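You operate a simulated robot arm through the tools that you are given. There is no shell and no other tool. Be economical: measure what you need, move in short steps, check, and stop when the job is done.

You are at the controls of a simulated robot arm. One attempt, no reset.

Task
Bond the yellow rubber strip onto the sheet in the strip machine, then turn its heat off.
Fine: lay it in the marked lane, clamp down, press start once, clamp up when the count has run out.
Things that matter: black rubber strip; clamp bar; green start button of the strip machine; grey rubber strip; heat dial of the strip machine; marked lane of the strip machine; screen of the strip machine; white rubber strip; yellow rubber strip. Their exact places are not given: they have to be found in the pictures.

The check looks at the end state, three seconds after you hand in, the way a careful person would. Anything else that was tipped, shoved, dropped, spilled or broken makes it a failure. Flat cloth is picked up by pressing the open fingertips on it (5 to 10 N) and closing them slowly along it; thin cloth reads only 2 to 8 mm in the jaws.

Robot
A 7-joint arm with a two-finger parallel gripper on a trunk, on a base that drives. Base frame: it is fixed to the floor where the robot stands at the start and does not move with it; the origin is under the middle of the robot, x ahead of it, y to its left, z up; the surface under the hand at the start is at about z = 0.8. Units: m, rad, N and s.
With the tool pointing down near the work surface it reaches from about 0.34 to 0.76 m from the robot's upright axis, wherever it stands. Its first joint turns from -2.007 to 2.007 rad. Places, roughly: clamp bar [0.4, -1.2, 1]; green start button of the strip machine [0.2, -1.6, 0.9]; heat dial of the strip machine [0.1, -1.9, 0.7]; marked lane of the strip machine [0.3, -1.2, 0.9]; screen of the strip machine [0.5, -1.5, 1.3]. Payload 3.91 kg.
The TCP is the grasp point between the finger pads, 0.03 m short of the fingertips. In the tool frame z runs along the fingers and y along their closing line. The gripper opens to 0.11 m. The fingers are 0.02 m wide and 0.01 m thick; the gripper's body (0.048 by 0.112 m) begins 0.055 m behind the TCP.
Orientation is that of the tool frame in the base frame, as a unit quaternion [x, y, z, w]. With the fingers straight down and closing along the base's y, the tool's x points along the base's -x, its y along +y and its z along -z.

Tools
- The arm moves only by the tool apply_moves. Its argument "steps" is a list of rows, each an object (a shift or turn left out is 0, a gripper value left out holds the last) with "delta_pos": the shift along the base's x, y, z in units of 30 mm (1.0 is 30 mm), a list of three; "rotation": the turn, a rotation vector about the base's x, y, z in units of 4 degrees (1.0 is 4 degrees), a list of three; "hand": the gripper command, from -1 (fully open) to 1 (shut), values between in proportion. In form: [{"delta_pos": [tx, ty, tz], "rotation": [wx, wy, wz], "hand": hand}, ...]. A call has 1 to 12 rows; each row shifts and turns the commanded pose from where the row before left it. A call with a number of a shift or a turn outside -1 to 1 is refused whole. A row lasts 0.2 s, in which the tool goes at most 0.05 m and 0.15 rad; a call with a longer step from one row to the next is refused whole, and so is a gripper value outside its range. Where a pose cannot be reached the arm comes as near as it can. A force on the tool above 90 N (or 10 N above the force at the start of the call, whichever is more), or a blocked arm, ends the call early, and 0.2 s more pass. The fingers move at their own pace (about 0.108 m/s each) and stop on an object; they squeeze with about 22 N. The grip force told is the motor's: it shows also when the fingers shut on nothing. Time passes only in rows, and 0.2 s behind the last, so rows that do not move let the fingers close. It gives the time, the measured TCP pose, the force on the tool (base axes), the opening and the grip force at its end, in the units of the frame above (readings bear some noise), with the torque about the TCP (base axes, N m) and any sound that the robot's microphone picked up, and new pictures: "views" is both (left out), scene, wrist or none.
- Cameras (640 x 400 px; columns grow to the right, rows downward): "scene" is now at [0.0062, 0.1321, 1.5456]; the picture's right is [-0.25, -0.97, 0.00], its down [-0.82, 0.21, -0.54] and it looks along [0.52, -0.13, -0.84] (base axes); focal length 295 px, centre (320, 200). "wrist" rides on the gripper at [0.072, 0.017, -0.103] in the tool frame; the picture's right is [-0.23, 0.97, 0.00], its down [-0.76, -0.18, -0.62] and it looks along [-0.61, -0.14, 0.78] (tool axes); focal length 222 px, centre (320, 200).
- lift_body(by): slides the trunk up (or, below 0, down) by that many m; the arm and the scene camera ride with it, the base frame stays. It gives what a move gives, with no picture.
- roll_base(legs): drives the robot by 1 to 6 legs, each [ahead, turn to the left] in m and rad, along the robot's own axes; the way and the turn of a leg run together, so that a leg with both is an arc; at most 1.5 m and 3.142 rad a leg. The arm and the cameras ride along, it lands a little off, and it stops where it bumps. It gives what a move gives, and a new picture of the scene camera.
- aim_head(pan, tilt): turns the head with the scene camera to pan (to the left, within 2.705 rad either way) and tilt (down, from -0.506 to 1.204), counted from straight ahead of the robot. It gives what a move gives, and a new picture of the scene camera.
- measure_at(camera, pixels): for up to 12 pixels [column, row] of the newest picture of that camera ("zoom" is the newest enlarged one), the place [x, y, z] in the base frame of the surface seen there, good to about 0.002 m. The clock stands still meanwhile.
- enlarge(camera, box): a new picture of the part [left, top, right, bottom] of that camera's present view, enlarged. The clock stands still meanwhile.
- hand_in(): hands the job in; it is judged then, once.

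Keep the steps short. Do not move on a guess: measure, check each grasp and each placing, and mend mistakes. In all there are 80 turns and 260 pictures (those below and enlarged ones count). Leave the gripper open and the arm clear of the work at the hand-in unless told otherwise, and finish with a single line.

The tools are called after "Emit:" by a JSON object that holds its "api" and its "payload". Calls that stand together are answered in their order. apply_moves: Moves the arm, as the interface text tells. Its arguments: {"type":"object","properties":{"steps":{"type":"array","items":{"type":"object","properties":{"delta_pos":{"type":"array","items":{"type":"number"}},"rotation":{"type":"array","items":{"type":"number"}},"hand":{"type":"number"}}}},"views":{"type":"string","enum":["both","scene","wrist","none"]}},"required":["steps"]} The other tools are called the same way: lift_body (by) slides the trunk up or down; roll_base (legs) drives the base; aim_head (pan, tilt) turns the head that bears the scene camera; measure_at (camera, pixels) gives the place of the surface under pixels of a picture; enlarge (camera, box) takes an enlarged picture of a part of a camera's view; hand_in () hands the job in.

At the start:

```text
time: 0.0
ee_pos: [0.4415, 0.2341, 0.999]
tool_rot: [0.0, 1.0, 0.0, 0.001]
wrist_force: [0.0, 0.6, 0.8]
torque: [0.0, -0.01, -0.03]
grip_width: 0.11
gripper_force: 0.1
trunk travel left (down, up): [-0.675, 0.315]
robot x, y, heading: [-0.0013, -0.0015, 0.002]
head pan, tilt: [-0.251, 1.002]
```

scene: 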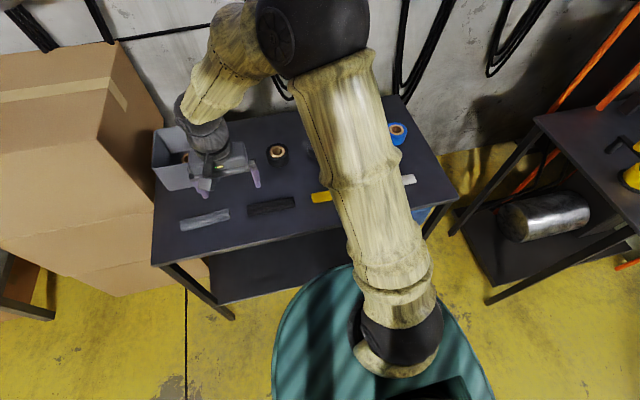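
wrist: 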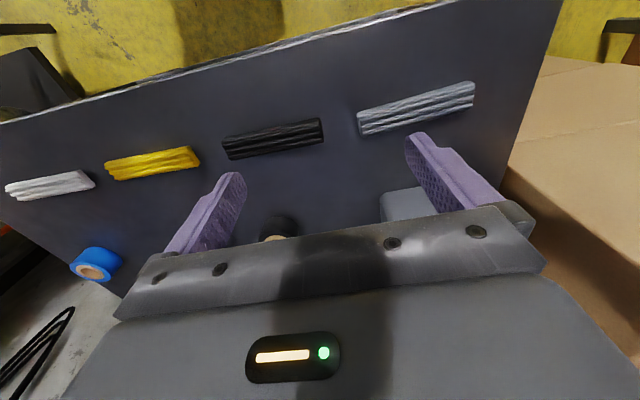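

The yellow strip is at about (152,163) in the wrist picture. I'll measure it and its neighbours, then look towards the machine on the right.

Emit:
{"api": "measure_at", "payload": {"camera": "wrist", "pixels": [[110, 170], [152, 163], [196, 158], [150, 152], [155, 174], [230, 148], [90, 180], [150, 210]]}}

Emit:
{"api": "aim_head", "payload": {"pan": -1.2, "tilt": 0.5}}

```text
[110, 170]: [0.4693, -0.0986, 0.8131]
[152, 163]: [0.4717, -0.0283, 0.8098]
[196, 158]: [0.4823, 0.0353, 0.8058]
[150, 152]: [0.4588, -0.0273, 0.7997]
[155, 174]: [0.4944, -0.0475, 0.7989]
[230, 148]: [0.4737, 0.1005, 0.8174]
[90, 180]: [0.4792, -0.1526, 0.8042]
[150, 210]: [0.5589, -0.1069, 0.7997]
```

```text
time: 1.2
ee_pos: [0.4434, 0.235, 0.9989]
tool_rot: [-0.001, 1.0, 0.0, 0.001]
wrist_force: [1.6, -0.9, -0.2]
torque: [0.02, 0.01, -0.01]
grip_width: 0.1102
gripper_force: 0.0
trunk travel left (down, up): [-0.675, 0.315]
robot x, y, heading: [0.0029, -0.0034, -0.0]
head pan, tilt: [-1.201, 0.499]
```

scene: 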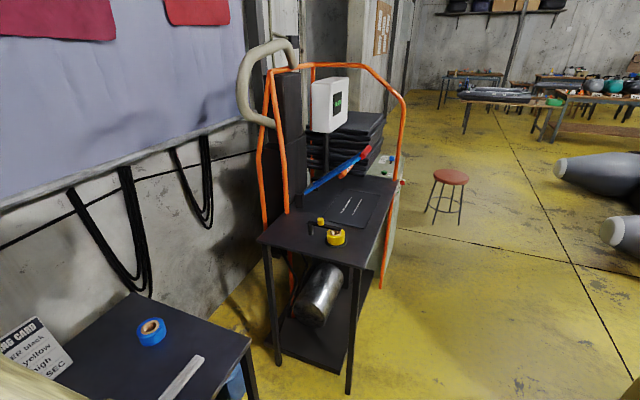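

There is a card at (35,350) with instructions. I'll enlarge it and the machine.

Emit:
{"api": "enlarge", "payload": {"camera": "scene", "box": [240, 60, 440, 250]}}

Emit:
{"api": "aim_head", "payload": {"pan": -0.5, "tilt": 0.6}}

```text
2.11 times, centred on (340, 155) of scene
```

zoom: 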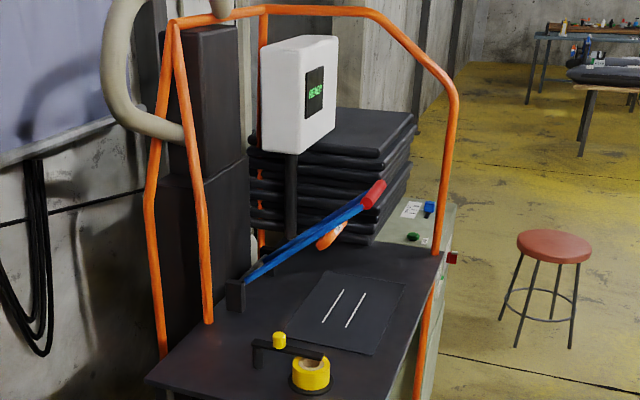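

```text
time: 2.3
ee_pos: [0.442, 0.2361, 0.9997]
tool_rot: [-0.001, 1.0, 0.0, 0.0]
wrist_force: [0.8, 0.3, 0.2]
torque: [0.0, 0.01, 0.01]
grip_width: 0.1101
gripper_force: 0.0
trunk travel left (down, up): [-0.675, 0.315]
robot x, y, heading: [0.0024, 0.0002, 0.001]
head pan, tilt: [-0.499, 0.6]
```

scene: 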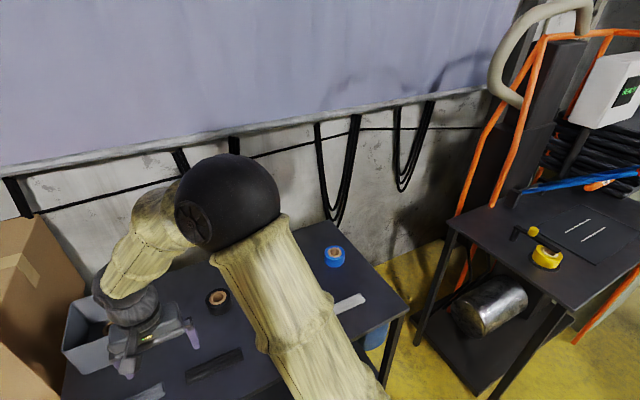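

The card is now hidden by the arm. I'll turn the head a bit so that it shows.

Emit:
{"api": "aim_head", "payload": {"pan": -1.0, "tilt": 0.8}}

```text
time: 3.2
ee_pos: [0.4412, 0.2359, 0.9994]
tool_rot: [0.0, 1.0, 0.0, 0.0]
wrist_force: [-0.2, 0.2, -0.2]
torque: [-0.02, 0.01, 0.02]
grip_width: 0.11
gripper_force: 0.1
trunk travel left (down, up): [-0.675, 0.315]
robot x, y, heading: [-0.0019, -0.0025, 0.002]
head pan, tilt: [-1.0, 0.799]
```

scene: 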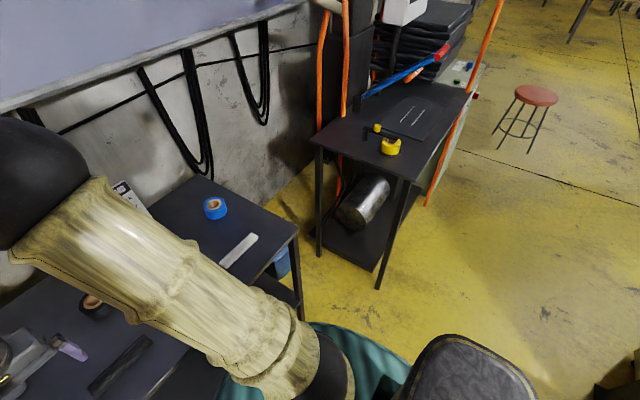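

The arm still covers the card. I'll measure the lane marks and machine parts from this view, enlarged.

Emit:
{"api": "enlarge", "payload": {"camera": "scene", "box": [310, 0, 500, 200]}}

```text
2.00 times, centred on (405, 100) of scene
```

zoom: 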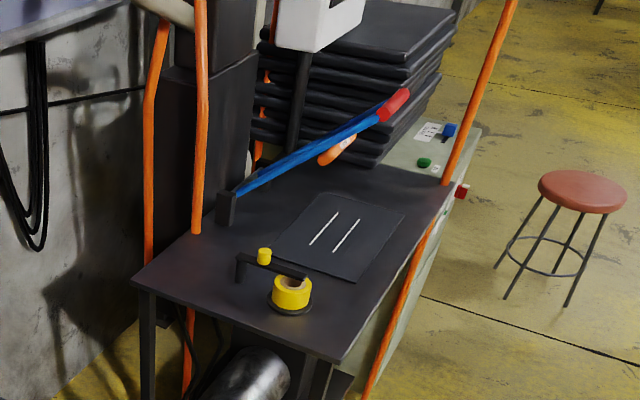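

Emit:
{"api": "measure_at", "payload": {"camera": "zoom", "pixels": [[337, 212], [310, 244], [358, 220], [334, 251], [225, 205], [392, 105], [265, 178], [335, 150], [424, 162], [448, 130], [461, 191], [290, 290]]}}

Emit:
{"api": "measure_at", "payload": {"camera": "zoom", "pixels": [[320, 195], [405, 214], [355, 282], [270, 255], [132, 280], [342, 360], [440, 190], [195, 232], [264, 255], [240, 262], [300, 275], [428, 132]]}}

```text
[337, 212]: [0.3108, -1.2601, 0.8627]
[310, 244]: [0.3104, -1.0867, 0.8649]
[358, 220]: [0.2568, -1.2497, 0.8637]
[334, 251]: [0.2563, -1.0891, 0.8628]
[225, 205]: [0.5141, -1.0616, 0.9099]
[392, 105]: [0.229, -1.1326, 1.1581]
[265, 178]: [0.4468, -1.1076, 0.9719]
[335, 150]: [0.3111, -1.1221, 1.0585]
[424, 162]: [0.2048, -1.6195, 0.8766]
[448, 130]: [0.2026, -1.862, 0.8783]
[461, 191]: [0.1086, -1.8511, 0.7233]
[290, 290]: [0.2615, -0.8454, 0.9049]
```

```text
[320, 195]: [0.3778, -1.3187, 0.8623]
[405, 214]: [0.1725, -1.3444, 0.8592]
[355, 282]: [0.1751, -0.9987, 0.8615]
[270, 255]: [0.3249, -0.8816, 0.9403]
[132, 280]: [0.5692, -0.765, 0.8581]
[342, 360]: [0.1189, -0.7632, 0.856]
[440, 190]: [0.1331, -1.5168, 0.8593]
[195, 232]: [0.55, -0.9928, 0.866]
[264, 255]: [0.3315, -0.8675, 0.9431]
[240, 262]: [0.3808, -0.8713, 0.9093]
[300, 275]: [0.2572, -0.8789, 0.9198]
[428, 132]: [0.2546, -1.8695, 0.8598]
```

Lane centre is about (0.284, -1.175), running along y at z≈0.863. The clamp bar is up. I'll enlarge the bar to find its width.

Emit:
{"api": "enlarge", "payload": {"camera": "scene", "box": [355, 35, 465, 105]}}

```text
5.71 times, centred on (410, 70) of scene
```

zoom: 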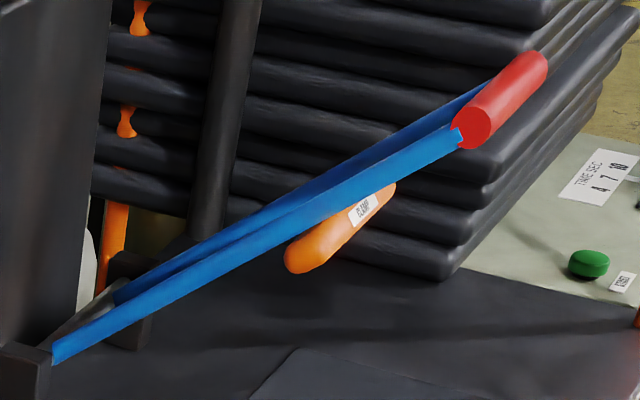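

The bar is a two‑armed frame with a red crossbar and an orange press pad. Near the button is a "TIME SEC 4 7 10" selector, so the card matters. Measuring the bar parts, and starting to move the arm to above the yellow strip, turning the tool.

Emit:
{"api": "measure_at", "payload": {"camera": "zoom", "pixels": [[475, 130], [530, 65], [300, 255], [385, 190], [60, 345], [125, 292], [400, 165], [450, 105], [590, 262], [515, 95]]}}

Emit:
{"api": "apply_moves", "payload": {"steps": [{"delta_pos": [0.1, -0.75, 0], "rotation": [0, 0, 1]}, {"delta_pos": [0.1, -0.75, 0], "rotation": [0, 0, 1]}, {"delta_pos": [0.1, -0.75, 0], "rotation": [0, 0, 1]}, {"delta_pos": [0.1, -0.75, 0], "rotation": [0, 0, 1]}, {"delta_pos": [0.1, -0.75, 0], "rotation": [0, 0, 1]}, {"delta_pos": [0.1, -0.75, 0], "rotation": [0, 0, 1]}, {"delta_pos": [0.1, -0.75, 0], "rotation": [0, 0, 1]}, {"delta_pos": [0.1, -0.75, 0], "rotation": [0, 0, 1]}, {"delta_pos": [0.1, -0.75, 0], "rotation": [0, 0, 1]}, {"delta_pos": [0.1, -0.75, 0], "rotation": [0, 0, 1]}, {"delta_pos": [0.1, -0.75, 0], "rotation": [0, 0, 1]}, {"delta_pos": [0, -0.6, 0], "rotation": [0, 0, 1]}]}}

```text
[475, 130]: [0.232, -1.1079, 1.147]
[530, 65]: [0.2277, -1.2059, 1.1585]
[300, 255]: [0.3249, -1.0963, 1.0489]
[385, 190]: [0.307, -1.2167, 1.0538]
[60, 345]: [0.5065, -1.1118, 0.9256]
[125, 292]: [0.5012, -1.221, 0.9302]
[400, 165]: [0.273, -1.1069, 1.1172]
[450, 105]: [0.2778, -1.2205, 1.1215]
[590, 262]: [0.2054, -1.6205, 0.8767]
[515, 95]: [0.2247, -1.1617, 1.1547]
```

```text
time: 5.8
ee_pos: [0.4773, -0.0307, 0.9991]
tool_rot: [-0.407, 0.913, -0.001, 0.001]
wrist_force: [0.2, -0.3, 0.0]
torque: [0.0, -0.06, 0.02]
grip_width: 0.1099
gripper_force: 0.1
trunk travel left (down, up): [-0.675, 0.315]
robot x, y, heading: [0.0012, -0.0022, 0.003]
head pan, tilt: [-1.0, 0.799]
```

scene: 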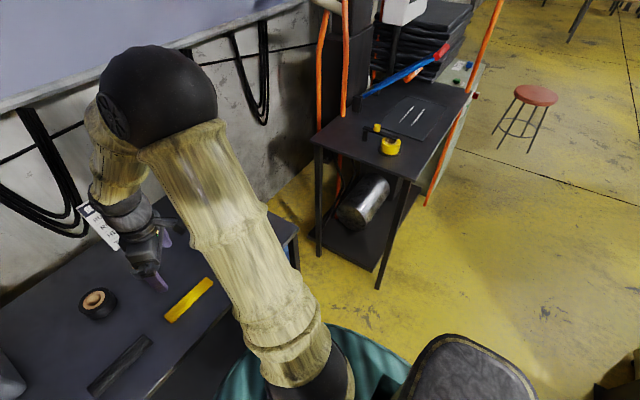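
wrist: 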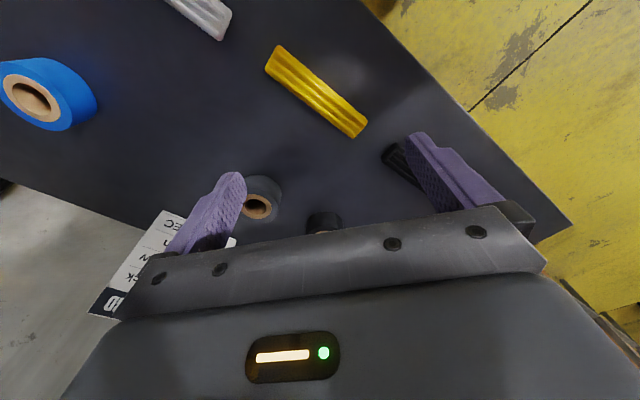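

The arm is above the strip area. The card shows partly at (98,228) in the scene; I'll enlarge it.

Emit:
{"api": "enlarge", "payload": {"camera": "scene", "box": [60, 190, 140, 260]}}

Emit:
{"api": "enlarge", "payload": {"camera": "wrist", "box": [80, 200, 260, 320]}}

```text
5.71 times, centred on (100, 225) of scene
```

zoom: 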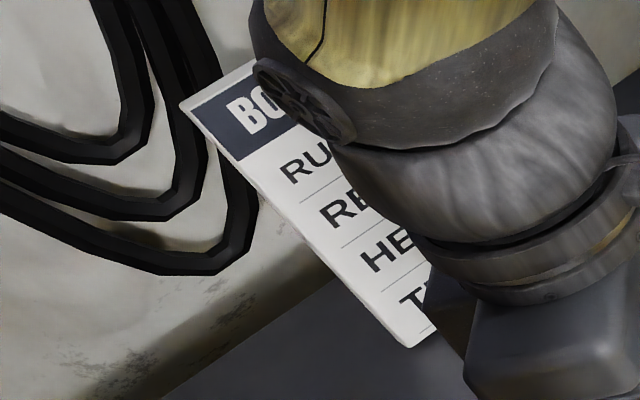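

```text
3.33 times, centred on (170, 260) of wrist
```

zoom: 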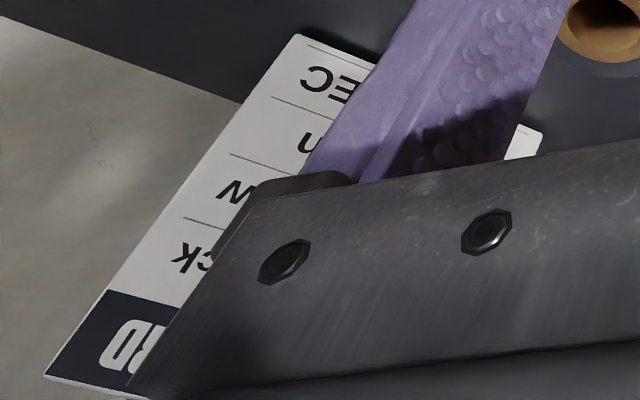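

The card lists RUBBER / RE… / HEAT / TIME. I'll swing the hand to the right (so the card is free) while turning the tool the other way, as I want the tool's x towards +y.

Emit:
{"api": "apply_moves", "payload": {"steps": [{"delta_pos": [-0.2, -0.8, 0.2], "rotation": [0, 0, -1]}, {"delta_pos": [-0.2, -0.8, 0.2], "rotation": [0, 0, -1]}, {"delta_pos": [-0.2, -0.8, 0.2], "rotation": [0, 0, -1]}, {"delta_pos": [-0.2, -0.8, 0.2], "rotation": [0, 0, -1]}, {"delta_pos": [-0.2, -0.8, 0.2], "rotation": [0, 0, -1]}, {"delta_pos": [-0.2, -0.8, 0.2], "rotation": [0, 0, -1]}, {"delta_pos": [-0.2, -0.8, 0], "rotation": [0, 0, -1]}, {"delta_pos": [-0.2, -0.8, 0], "rotation": [0, 0, -1]}, {"delta_pos": [-0.2, -0.8, 0], "rotation": [0, 0, -1]}, {"delta_pos": [-0.2, -0.8, 0], "rotation": [0, 0, -1]}, {"delta_pos": [-0.2, -0.8, 0], "rotation": [0, 0, -1]}, {"delta_pos": [0, 0, 0], "rotation": [0, 0, -1]}], "views": "none"}}

Emit:
{"api": "aim_head", "payload": {"pan": -0.2, "tilt": 0.8}}

```text
time: 8.4
ee_pos: [0.4093, -0.2945, 1.0356]
tool_rot: [0.0, 1.0, 0.0, 0.0]
wrist_force: [-0.5, -0.5, -1.0]
torque: [-0.03, -0.01, -0.01]
grip_width: 0.1101
gripper_force: 0.2
trunk travel left (down, up): [-0.675, 0.315]
robot x, y, heading: [0.0015, -0.0033, -0.002]
head pan, tilt: [-1.0, 0.799]
```

```text
time: 9.6
ee_pos: [0.4092, -0.2947, 1.0356]
tool_rot: [-0.001, 1.0, 0.0, 0.001]
wrist_force: [0.2, 0.3, -0.1]
torque: [0.02, 0.01, -0.03]
grip_width: 0.1101
gripper_force: 0.1
trunk travel left (down, up): [-0.675, 0.315]
robot x, y, heading: [0.0008, -0.0009, 0.002]
head pan, tilt: [-0.201, 0.799]
```

scene: 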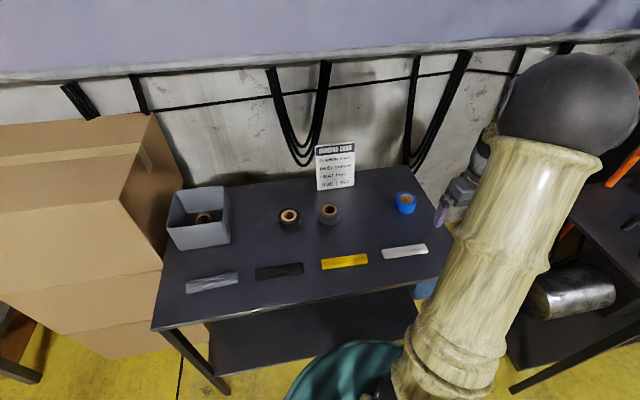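

Clear view. Reading the card and measuring the yellow strip.

Emit:
{"api": "enlarge", "payload": {"camera": "scene", "box": [305, 135, 365, 195]}}

Emit:
{"api": "measure_at", "payload": {"camera": "scene", "pixels": [[322, 265], [344, 261], [366, 258], [343, 256], [345, 267], [400, 251], [385, 253], [280, 271], [300, 268]]}}

Emit:
{"api": "enlarge", "payload": {"camera": "scene", "box": [300, 235, 400, 285]}}

```text
6.67 times, centred on (335, 165) of scene
```

zoom: 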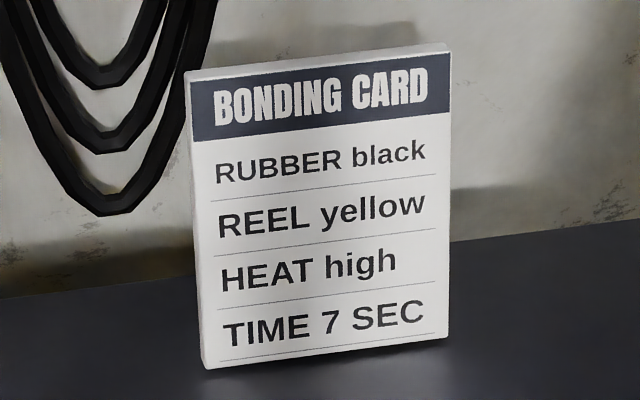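

```text
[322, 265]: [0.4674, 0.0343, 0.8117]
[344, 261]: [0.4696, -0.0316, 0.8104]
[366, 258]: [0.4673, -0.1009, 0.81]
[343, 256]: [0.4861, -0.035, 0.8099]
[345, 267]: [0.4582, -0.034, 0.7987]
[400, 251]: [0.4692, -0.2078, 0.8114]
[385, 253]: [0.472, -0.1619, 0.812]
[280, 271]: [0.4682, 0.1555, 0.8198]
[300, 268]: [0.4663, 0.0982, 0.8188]
```

```text
6.40 times, centred on (350, 260) of scene
```

zoom: 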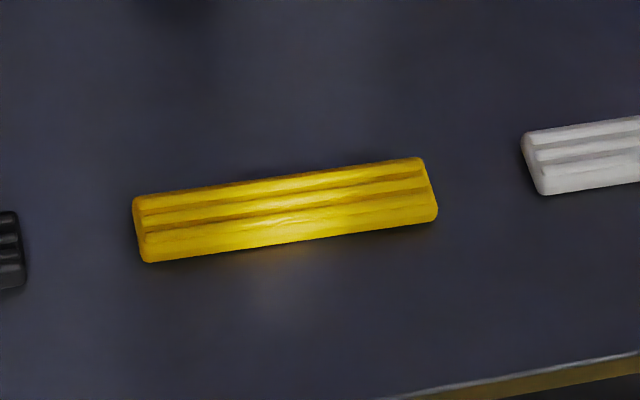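

The card names black rubber, but your order says yellow, so I keep to yellow. The yellow strip: centre (0.470,-0.033), 0.14 long along y, 0.035 wide, top z 0.81. The press pad hangs over the lane, so I'll grip with the tool tilted back towards +y (about 40°). First the turn about z.

Emit:
{"api": "apply_moves", "payload": {"steps": [{"delta_pos": [0.09, 0.4, 0], "rotation": [0, 0, -1]}, {"delta_pos": [0.09, 0.4, 0], "rotation": [0, 0, -1]}, {"delta_pos": [0.09, 0.4, 0], "rotation": [0, 0, -1]}, {"delta_pos": [0.09, 0.4, 0], "rotation": [0, 0, -1]}, {"delta_pos": [0.09, 0.4, 0], "rotation": [0, 0, -1]}, {"delta_pos": [0.09, 0.4, 0], "rotation": [0, 0, -1]}, {"delta_pos": [0.09, 0.4, 0], "rotation": [0, 0, -1]}, {"delta_pos": [0.09, 0.4, 0], "rotation": [0, 0, -1]}, {"delta_pos": [0.09, 0.4, 0], "rotation": [0, 0, -1]}, {"delta_pos": [0.09, 0.4, 0], "rotation": [0, 0, -1]}, {"delta_pos": [0.09, 0.4, 0], "rotation": [0, 0, -1]}, {"delta_pos": [0.09, 0.4, 0], "rotation": [0, 0, -1]}], "views": "none"}}

Emit:
{"api": "apply_moves", "payload": {"steps": [{"delta_pos": [0.09, 0.4, 0], "rotation": [0, 0, -1]}, {"delta_pos": [0.09, 0.4, 0], "rotation": [0, 0, -1]}, {"delta_pos": [0.09, 0.4, 0], "rotation": [0, 0, -1]}, {"delta_pos": [0.09, 0.4, 0], "rotation": [0, 0, -1]}, {"delta_pos": [0.09, 0.4, 0], "rotation": [0, 0, -1]}, {"delta_pos": [0.09, 0.4, 0], "rotation": [0, 0, -1]}, {"delta_pos": [0.09, 0.4, 0], "rotation": [0, 0, -1]}, {"delta_pos": [0.09, 0.4, 0], "rotation": [0, 0, -1]}, {"delta_pos": [0.09, 0.4, 0], "rotation": [0, 0, -1]}, {"delta_pos": [0.09, 0.4, 0], "rotation": [0, 0, -1]}, {"delta_pos": [0.0, 0.4, 0], "rotation": [0, 0, -0.5]}], "views": "none"}}

Emit:
{"api": "apply_moves", "payload": {"steps": [{"delta_pos": [0, 0.05, -0.1], "rotation": [-1, 0, 0]}, {"delta_pos": [0, 0.05, -0.1], "rotation": [-1, 0, 0]}, {"delta_pos": [0, 0, -0.1], "rotation": [-1, 0, 0]}, {"delta_pos": [0, 0, -0.1], "rotation": [-1, 0, 0]}, {"delta_pos": [0, 0, -0.1], "rotation": [-1, 0, 0]}, {"delta_pos": [0, 0, -0.1], "rotation": [-1, 0, 0]}, {"delta_pos": [0, 0, -0.1], "rotation": [-1, 0, 0]}, {"delta_pos": [0, 0, -0.1], "rotation": [-1, 0, 0]}, {"delta_pos": [0, 0, -0.1], "rotation": [-1, 0, 0]}, {"delta_pos": [0, 0, -0.1], "rotation": [-1, 0, 0]}]}}

```text
time: 12.2
ee_pos: [0.4428, -0.149, 1.0363]
tool_rot: [0.407, 0.913, 0.0, 0.001]
wrist_force: [-0.2, 0.1, 0.7]
torque: [-0.01, 0.02, 0.05]
grip_width: 0.11
gripper_force: 0.2
trunk travel left (down, up): [-0.675, 0.315]
robot x, y, heading: [0.0005, 0.0012, 0.003]
head pan, tilt: [-0.201, 0.799]
```

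```text
time: 14.6
ee_pos: [0.4686, -0.0186, 1.0355]
tool_rot: [0.707, 0.707, -0.001, 0.0]
wrist_force: [-0.6, 0.1, -0.1]
torque: [-0.02, 0.0, 0.0]
grip_width: 0.11
gripper_force: 0.1
trunk travel left (down, up): [-0.675, 0.315]
robot x, y, heading: [-0.0039, -0.0072, 0.0]
head pan, tilt: [-0.201, 0.799]
```

```text
time: 16.8
ee_pos: [0.4701, -0.0138, 1.0057]
tool_rot: [0.664, 0.664, -0.243, 0.242]
wrist_force: [-0.2, 0.0, 0.8]
torque: [0.01, 0.0, 0.0]
grip_width: 0.11
gripper_force: 0.1
trunk travel left (down, up): [-0.675, 0.315]
robot x, y, heading: [0.002, -0.0037, -0.004]
head pan, tilt: [-0.201, 0.799]
```

scene: 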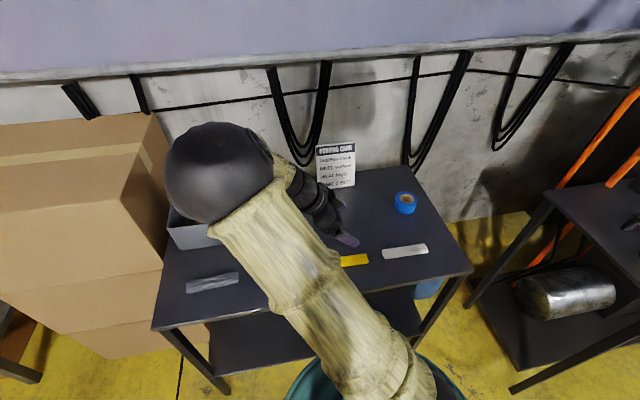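
wrist: 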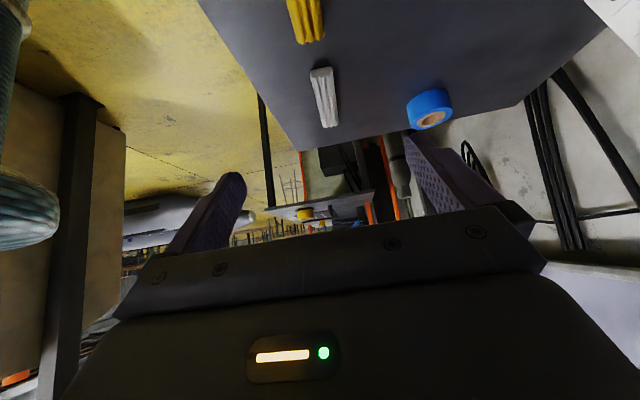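

Pose is right. Next: shift the TCP to y≈0.002 and come down to z≈0.86, then look.

Emit:
{"api": "apply_moves", "payload": {"steps": [{"delta_pos": [0, 0.5, -1]}, {"delta_pos": [0, 0, -1]}, {"delta_pos": [0, 0, -1]}, {"delta_pos": [0, 0, -1]}, {"delta_pos": [0, 0, -0.9]}]}}

Emit:
{"api": "enlarge", "payload": {"camera": "scene", "box": [270, 180, 430, 290]}}

```text
time: 18.0
ee_pos: [0.4688, 0.0001, 0.8586]
tool_rot: [0.664, 0.665, -0.242, 0.241]
wrist_force: [0.0, -0.2, -0.2]
torque: [0.0, 0.01, 0.0]
grip_width: 0.11
gripper_force: 0.1
trunk travel left (down, up): [-0.675, 0.315]
robot x, y, heading: [0.0013, 0.0015, -0.001]
head pan, tilt: [-0.201, 0.799]
```

scene: 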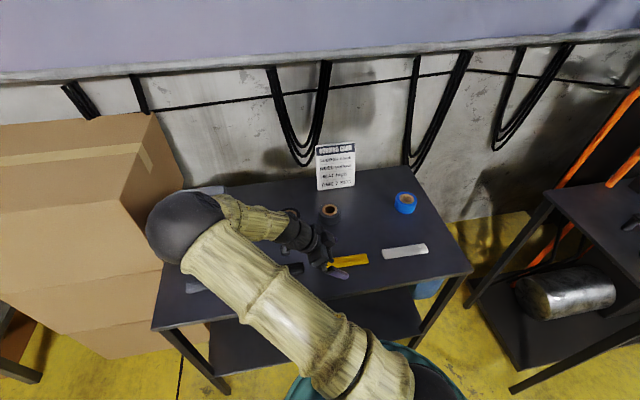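
wrist: 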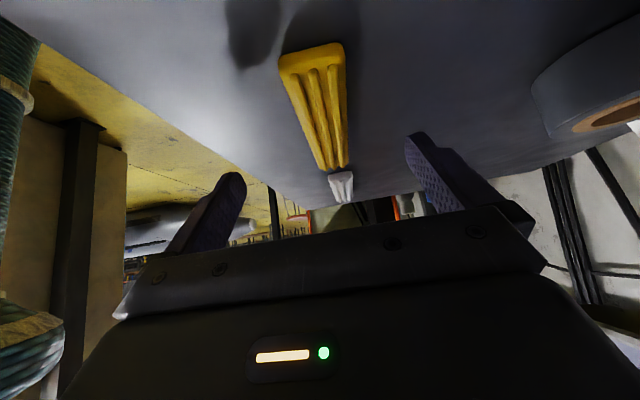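

```text
3.64 times, centred on (350, 235) of scene
```

zoom: 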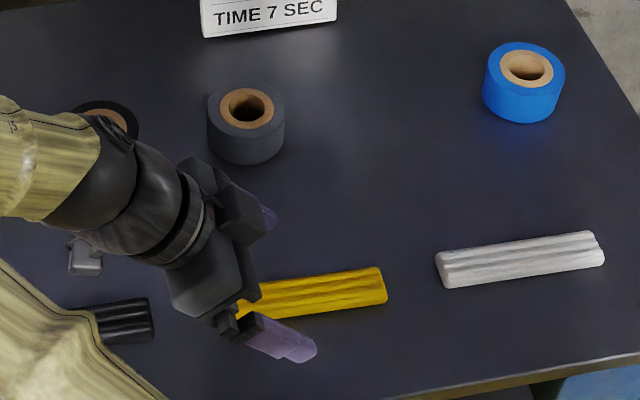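

The grip is in line. Before the last 28 mm down, I check the black roll behind the wrist and the pale piece at zoom (85,260).

Emit:
{"api": "measure_at", "payload": {"camera": "zoom", "pixels": [[85, 262], [90, 245], [110, 105], [130, 120], [118, 145], [100, 180], [190, 240], [120, 320], [245, 90], [165, 260]]}}

```text
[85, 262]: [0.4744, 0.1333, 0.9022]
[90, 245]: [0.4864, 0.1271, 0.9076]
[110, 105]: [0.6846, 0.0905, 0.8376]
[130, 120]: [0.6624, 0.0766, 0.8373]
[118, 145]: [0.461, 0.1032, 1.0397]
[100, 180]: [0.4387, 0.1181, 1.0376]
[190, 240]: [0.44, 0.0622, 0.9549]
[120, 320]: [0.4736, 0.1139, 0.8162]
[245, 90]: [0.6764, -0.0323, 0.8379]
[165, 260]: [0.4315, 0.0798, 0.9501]
```

The pale piece is the wrist camera (z≈0.90, clears the black strip); the rolls are well away. Lowering to z≈0.831 and closing.

Emit:
{"api": "apply_moves", "payload": {"steps": [{"delta_pos": [0.03, 0, -0.5]}, {"delta_pos": [0, 0, -0.42]}, {}, {"hand": -0.3}, {"hand": 0.1}, {"hand": 0.5}, {"hand": 1}, {}, {}]}}

Emit:
{"api": "enlarge", "payload": {"camera": "scene", "box": [270, 180, 430, 290]}}

```text
time: 20.0
ee_pos: [0.47, -0.0011, 0.8301]
tool_rot: [0.664, 0.665, -0.243, 0.242]
wrist_force: [0.6, 0.1, 0.2]
torque: [0.04, -0.01, 0.06]
grip_width: 0.0312
gripper_force: 21.8
trunk travel left (down, up): [-0.675, 0.315]
robot x, y, heading: [0.0007, -0.0041, -0.0]
head pan, tilt: [-0.201, 0.799]
```

scene: 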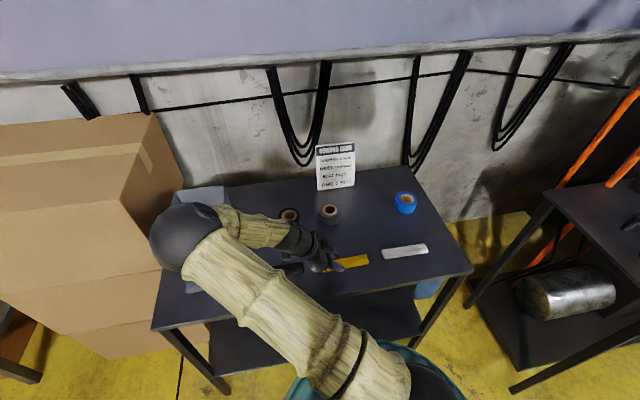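
wrist: 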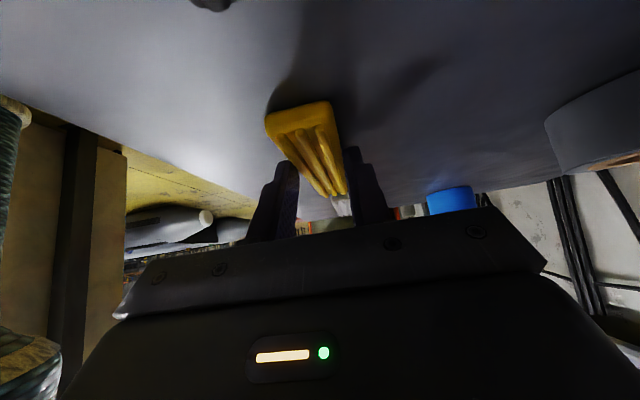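

```text
3.64 times, centred on (350, 235) of scene
```

zoom: 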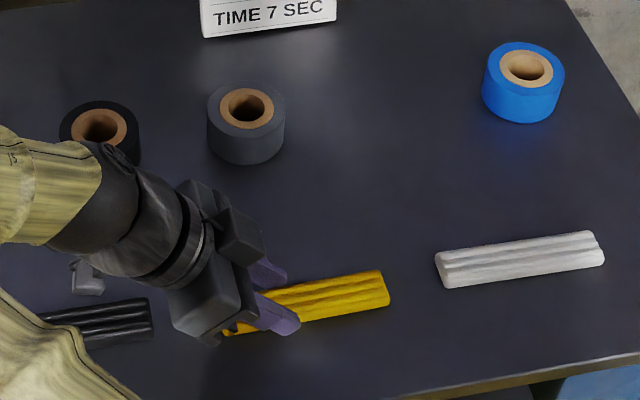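

Gripped: opening 0.031, force 22 N. Lifting 150 mm and checking.

Emit:
{"api": "apply_moves", "payload": {"steps": [{"delta_pos": [0, 0, 0.3]}, {"delta_pos": [0, 0, 0.6]}, {"delta_pos": [0, 0, 0.9]}, {"delta_pos": [0, 0, 1]}, {"delta_pos": [0, 0, 1]}, {"delta_pos": [0, 0, 1]}, {"delta_pos": [0, 0, 1]}]}}

Emit:
{"api": "enlarge", "payload": {"camera": "scene", "box": [270, 140, 430, 250]}}

```text
time: 21.6
ee_pos: [0.4701, -0.0028, 1.0042]
tool_rot: [0.664, 0.665, -0.242, 0.242]
wrist_force: [0.2, 0.5, -0.5]
torque: [0.01, -0.02, -0.01]
grip_width: 0.0313
gripper_force: 22.3
trunk travel left (down, up): [-0.675, 0.315]
robot x, y, heading: [-0.0008, 0.0005, 0.003]
head pan, tilt: [-0.201, 0.799]
```

scene: 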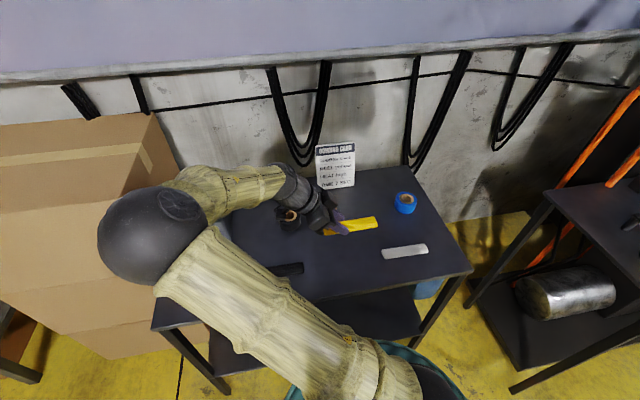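
wrist: 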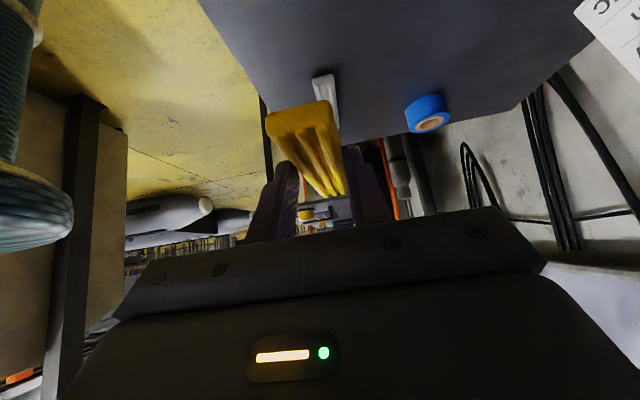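

```text
3.64 times, centred on (350, 195) of scene
```

zoom: 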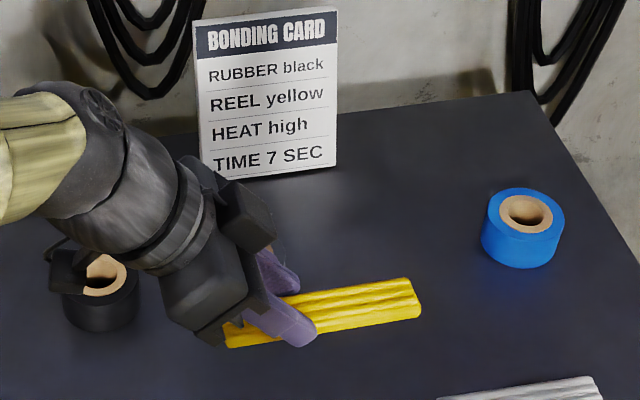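

Held level. Now I need the free floor: look right/behind the robot before driving.

Emit:
{"api": "aim_head", "payload": {"pan": -1.6, "tilt": 0.6}}

Emit:
{"api": "aim_head", "payload": {"pan": -2.6, "tilt": 0.6}}

```text
time: 23.1
ee_pos: [0.4704, -0.0011, 1.004]
tool_rot: [0.664, 0.664, -0.243, 0.242]
wrist_force: [-0.5, -1.0, -0.7]
torque: [0.03, 0.01, 0.0]
grip_width: 0.0313
gripper_force: 22.1
trunk travel left (down, up): [-0.675, 0.315]
robot x, y, heading: [-0.0002, -0.0038, -0.004]
head pan, tilt: [-1.6, 0.6]
```

scene: 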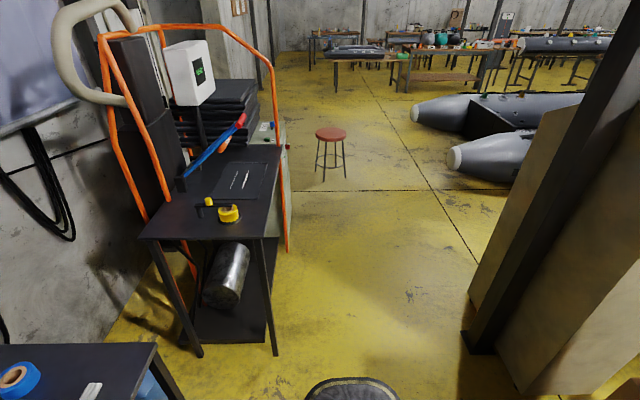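

```text
time: 24.4
ee_pos: [0.4709, -0.0008, 1.0038]
tool_rot: [0.664, 0.665, -0.242, 0.242]
wrist_force: [0.3, 0.0, -1.6]
torque: [0.01, -0.03, 0.03]
grip_width: 0.0312
gripper_force: 22.1
trunk travel left (down, up): [-0.675, 0.315]
robot x, y, heading: [0.0015, -0.0052, 0.001]
head pan, tilt: [-2.601, 0.6]
```

scene: 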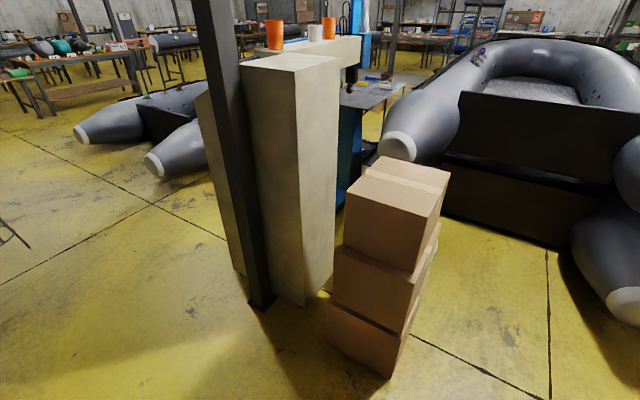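

Emit:
{"api": "measure_at", "payload": {"camera": "scene", "pixels": [[260, 303], [305, 300], [390, 375], [330, 345], [220, 350], [400, 390]]}}

```text
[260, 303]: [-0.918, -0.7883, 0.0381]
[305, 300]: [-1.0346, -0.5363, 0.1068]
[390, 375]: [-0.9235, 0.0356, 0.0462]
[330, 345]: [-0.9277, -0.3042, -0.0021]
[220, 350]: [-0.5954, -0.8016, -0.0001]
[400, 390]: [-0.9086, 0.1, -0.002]
```

Pillar at (-0.92,-0.79) and boxes at x≈-0.92: enough room for a back-up of 0.4. First back 0.4, then turn right 90°.

Emit:
{"api": "roll_base", "payload": {"legs": [[-0.38, 0], [0, -1.571]]}}

Emit:
{"api": "aim_head", "payload": {"pan": 0.3, "tilt": 0.6}}

```text
time: 32.6
ee_pos: [-0.3749, -0.4724, 1.0043]
tool_rot: [0.94, 0.003, -0.342, 0.0]
wrist_force: [0.9, 0.4, 0.5]
torque: [-0.01, 0.02, 0.0]
grip_width: 0.031
gripper_force: 21.5
trunk travel left (down, up): [-0.675, 0.315]
robot x, y, heading: [-0.3765, -0.0048, -1.569]
head pan, tilt: [-2.601, 0.6]
```

scene: 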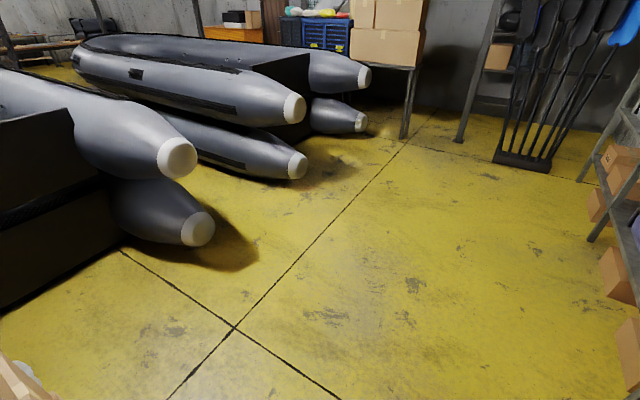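

```text
time: 35.2
ee_pos: [-0.3729, -0.4714, 1.0046]
tool_rot: [0.939, 0.003, -0.343, 0.001]
wrist_force: [0.2, 0.6, -1.0]
torque: [-0.03, 0.01, 0.01]
grip_width: 0.031
gripper_force: 21.4
trunk travel left (down, up): [-0.675, 0.315]
robot x, y, heading: [-0.3784, -0.0054, -1.565]
head pan, tilt: [0.3, 0.6]
```

scene: 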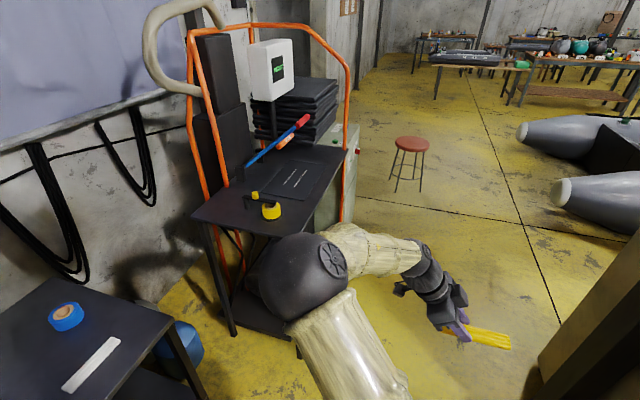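

The elbow at (305,270) leads on the left; I measure it and the frame pole before driving on.

Emit:
{"api": "measure_at", "payload": {"camera": "scene", "pixels": [[290, 240], [265, 270], [340, 240], [345, 205], [350, 150], [346, 80], [305, 122], [300, 50], [357, 152], [411, 145], [335, 25]]}}

Emit:
{"api": "enlarge", "payload": {"camera": "scene", "box": [230, 20, 380, 170]}}

```text
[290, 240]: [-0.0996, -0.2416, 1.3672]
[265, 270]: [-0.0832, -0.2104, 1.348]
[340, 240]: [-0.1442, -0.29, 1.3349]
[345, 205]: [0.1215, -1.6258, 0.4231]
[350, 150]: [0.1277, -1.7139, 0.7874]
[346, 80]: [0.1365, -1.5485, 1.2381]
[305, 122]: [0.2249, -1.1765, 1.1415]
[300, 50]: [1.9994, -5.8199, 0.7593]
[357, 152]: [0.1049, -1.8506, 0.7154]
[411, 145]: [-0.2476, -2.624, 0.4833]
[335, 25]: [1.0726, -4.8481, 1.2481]
```

```text
2.67 times, centred on (305, 95) of scene
```

zoom: 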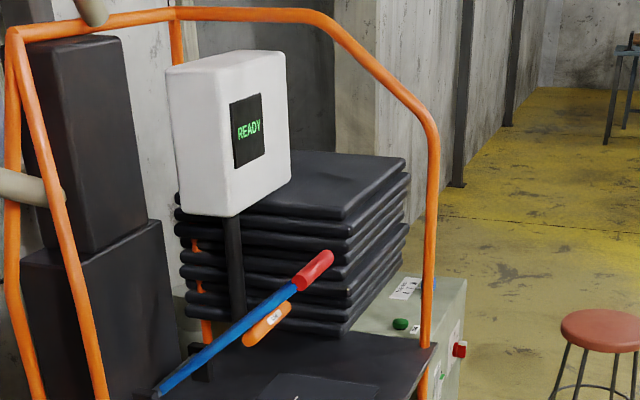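

Screen says READY. Elbow clears. Driving 0.85 ahead (towards -y) and turning back left 90°.

Emit:
{"api": "roll_base", "payload": {"legs": [[0.85, 0], [0, 1.568]]}}

Emit:
{"api": "aim_head", "payload": {"pan": -0.5, "tilt": 0.7}}

```text
time: 45.8
ee_pos: [0.0907, -0.857, 1.0035]
tool_rot: [0.673, 0.655, -0.246, 0.239]
wrist_force: [-1.1, 0.1, -0.2]
torque: [0.04, 0.01, 0.02]
grip_width: 0.0314
gripper_force: 22.2
trunk travel left (down, up): [-0.675, 0.315]
robot x, y, heading: [-0.3792, -0.8436, -0.031]
head pan, tilt: [0.3, 0.6]
```

scene: 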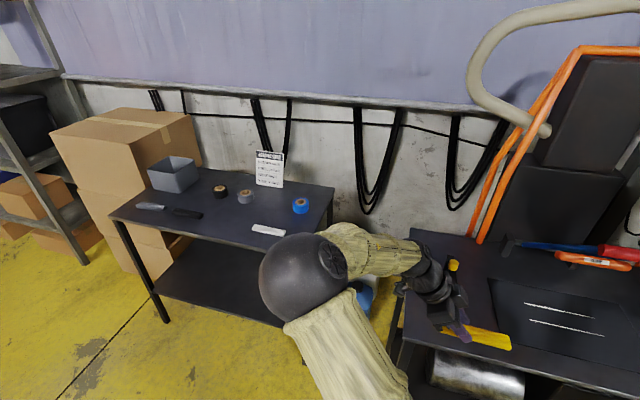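

```text
time: 47.0
ee_pos: [0.0926, -0.8573, 1.0048]
tool_rot: [0.673, 0.656, -0.247, 0.239]
wrist_force: [0.0, 0.0, -0.3]
torque: [0.0, -0.01, -0.03]
grip_width: 0.0313
gripper_force: 21.8
trunk travel left (down, up): [-0.675, 0.315]
robot x, y, heading: [-0.3803, -0.8414, -0.025]
head pan, tilt: [-0.499, 0.7]
```

scene: 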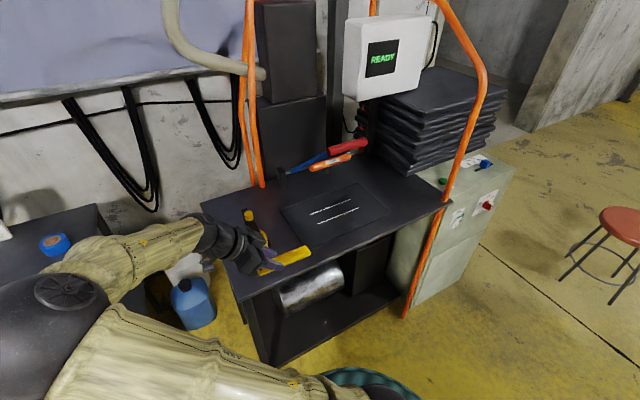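

Good view. Enlarge the control box (timer, dial) and the clamp area.

Emit:
{"api": "enlarge", "payload": {"camera": "scene", "box": [420, 140, 510, 250]}}

Emit:
{"api": "measure_at", "payload": {"camera": "zoom", "pixels": [[300, 200]]}}

Emit:
{"api": "enlarge", "payload": {"camera": "scene", "box": [230, 120, 410, 290]}}

```text
3.64 times, centred on (465, 195) of scene
```

zoom: 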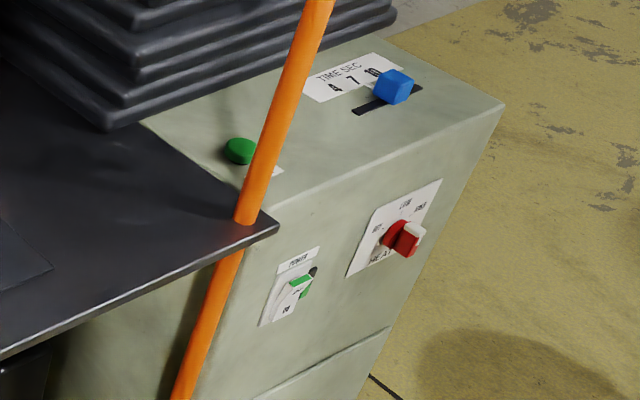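

```text
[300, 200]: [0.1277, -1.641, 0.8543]
```

```text
2.35 times, centred on (320, 205) of scene
```

zoom: 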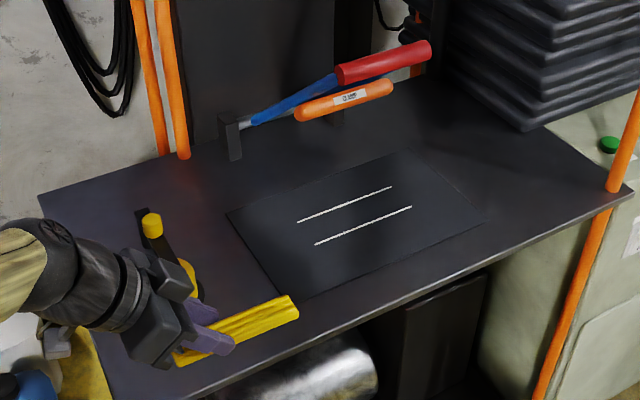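

Timer knob and dial I'll view closer later. Now raise 60 mm, drive ahead 0.18 with a small heading correction.

Emit:
{"api": "apply_moves", "payload": {"steps": [{"delta_pos": [0, 0, 1]}, {"delta_pos": [0, 0, 1]}], "views": "none"}}

Emit:
{"api": "roll_base", "payload": {"legs": [[0.18, 0.025]]}}

```text
time: 47.6
ee_pos: [0.0915, -0.8581, 1.0648]
tool_rot: [0.672, 0.656, -0.246, 0.24]
wrist_force: [0.1, 1.0, -0.5]
torque: [0.02, -0.03, 0.0]
grip_width: 0.0311
gripper_force: 22.0
trunk travel left (down, up): [-0.675, 0.315]
robot x, y, heading: [-0.3783, -0.8423, -0.031]
head pan, tilt: [-0.499, 0.7]
```

```text
time: 49.2
ee_pos: [0.2717, -0.848, 1.0629]
tool_rot: [0.664, 0.665, -0.243, 0.241]
wrist_force: [0.3, 0.1, -1.0]
torque: [0.04, 0.0, -0.03]
grip_width: 0.0313
gripper_force: 22.0
trunk travel left (down, up): [-0.675, 0.315]
robot x, y, heading: [-0.1982, -0.8464, -0.005]
head pan, tilt: [-0.499, 0.7]
```

scene: 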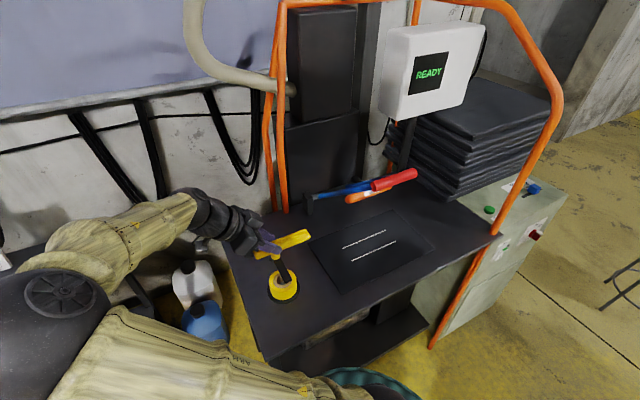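

Tool yaw is corrected. Measure the lane, clamp pad and handle again from here.

Emit:
{"api": "enlarge", "payload": {"camera": "scene", "box": [230, 150, 450, 310]}}

```text
2.50 times, centred on (340, 230) of scene
```

zoom: 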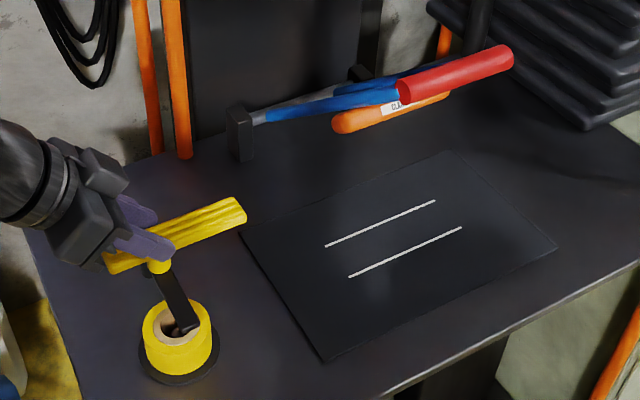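

Emit:
{"api": "measure_at", "payload": {"camera": "zoom", "pixels": [[327, 246], [435, 201], [349, 276], [460, 228], [340, 122], [445, 97], [410, 95], [510, 60], [160, 267], [237, 210], [112, 265], [185, 330]]}}

```text
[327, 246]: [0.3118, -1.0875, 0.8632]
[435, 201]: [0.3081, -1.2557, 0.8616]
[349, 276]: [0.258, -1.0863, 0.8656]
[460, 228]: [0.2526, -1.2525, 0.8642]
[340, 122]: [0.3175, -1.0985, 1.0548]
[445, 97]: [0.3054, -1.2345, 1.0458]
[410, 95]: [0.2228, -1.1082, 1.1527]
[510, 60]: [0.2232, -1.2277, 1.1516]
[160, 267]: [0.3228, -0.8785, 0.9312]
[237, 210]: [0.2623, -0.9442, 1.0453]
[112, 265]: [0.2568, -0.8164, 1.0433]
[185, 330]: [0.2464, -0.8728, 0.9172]
```

Lane centre (0.2825, -1.171), surface 0.8635. Target TCP (0.2825, -1.140, 0.894). Go past the tape holder, then down and under the pad from the +y side.

Emit:
{"api": "apply_moves", "payload": {"steps": [{"delta_pos": [0.07, -1, -0.2]}, {"delta_pos": [0.07, -1, -0.2]}, {"delta_pos": [0.07, -1, -0.2]}, {"delta_pos": [0.07, -1, -0.3]}, {"delta_pos": [0.07, -1, -0.5]}, {"delta_pos": [0, -0.8, -1]}, {"delta_pos": [0, -0.8, -1]}, {"delta_pos": [0, -0.8, -0.6]}]}}

Emit:
{"api": "enlarge", "payload": {"camera": "scene", "box": [230, 150, 450, 310]}}

```text
time: 51.0
ee_pos: [0.2816, -1.0695, 0.9429]
tool_rot: [0.664, 0.664, -0.243, 0.242]
wrist_force: [0.9, 0.2, -1.1]
torque: [0.02, 0.0, -0.01]
grip_width: 0.031
gripper_force: 21.5
trunk travel left (down, up): [-0.675, 0.315]
robot x, y, heading: [-0.2007, -0.8446, -0.002]
head pan, tilt: [-0.499, 0.7]
```

scene: 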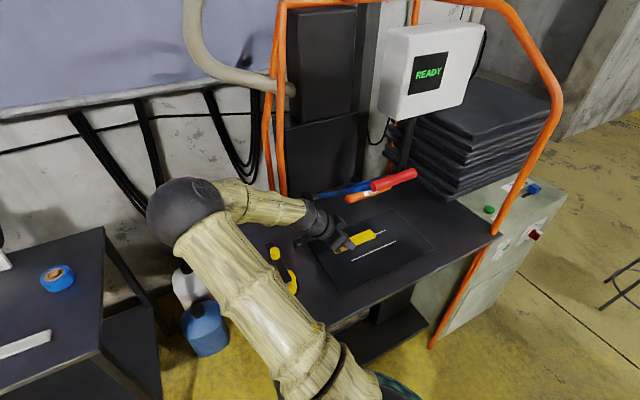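
wrist: 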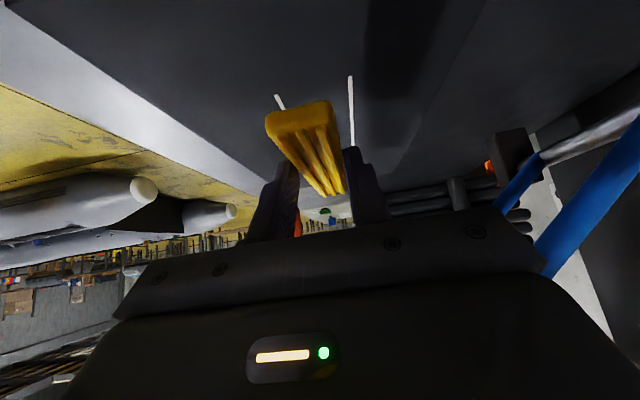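

```text
2.50 times, centred on (340, 230) of scene
```

zoom: 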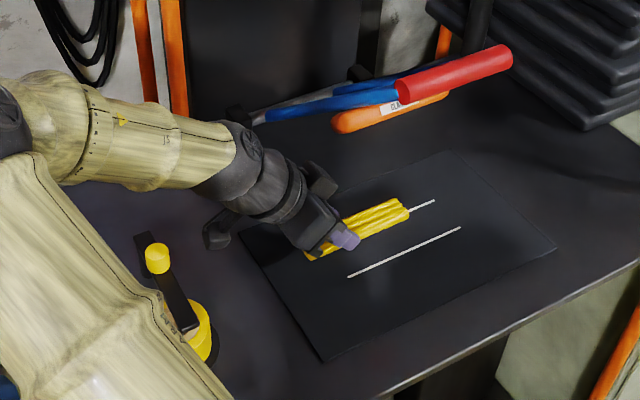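

Clear of the pad. Slide on to y=-1.140 at z≈0.915.

Emit:
{"api": "apply_moves", "payload": {"steps": [{"delta_pos": [0.03, -0.8, -0.3]}, {"delta_pos": [0, -0.8, -0.3]}, {"delta_pos": [0, -0.75, -0.33]}]}}

Emit:
{"api": "enlarge", "payload": {"camera": "scene", "box": [280, 160, 440, 280]}}

```text
time: 51.8
ee_pos: [0.2834, -1.1419, 0.9165]
tool_rot: [0.664, 0.665, -0.242, 0.241]
wrist_force: [0.3, -0.2, -2.0]
torque: [0.02, 0.0, -0.02]
grip_width: 0.0312
gripper_force: 21.4
trunk travel left (down, up): [-0.675, 0.315]
robot x, y, heading: [-0.1994, -0.8483, -0.0]
head pan, tilt: [-0.499, 0.7]
```

scene: 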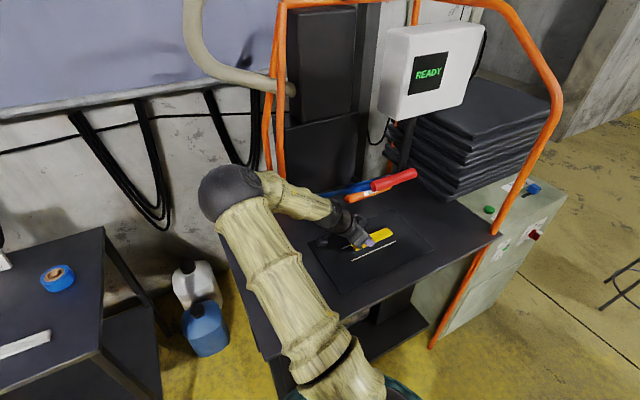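
wrist: 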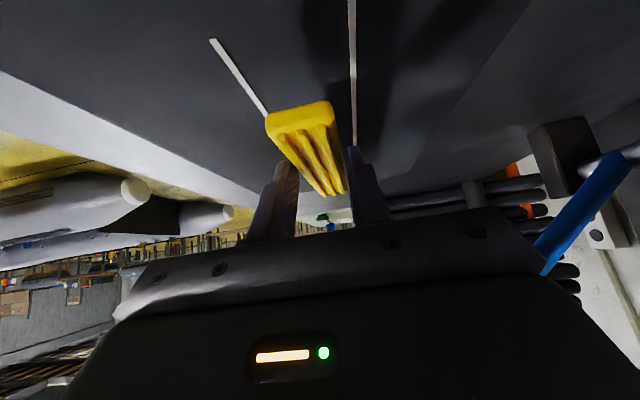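

```text
3.33 times, centred on (360, 220) of scene
```

zoom: 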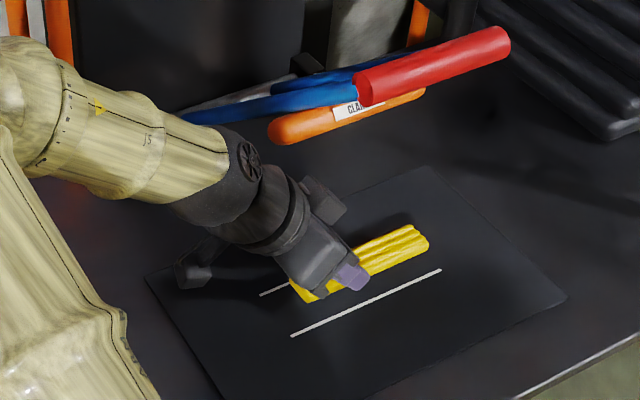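

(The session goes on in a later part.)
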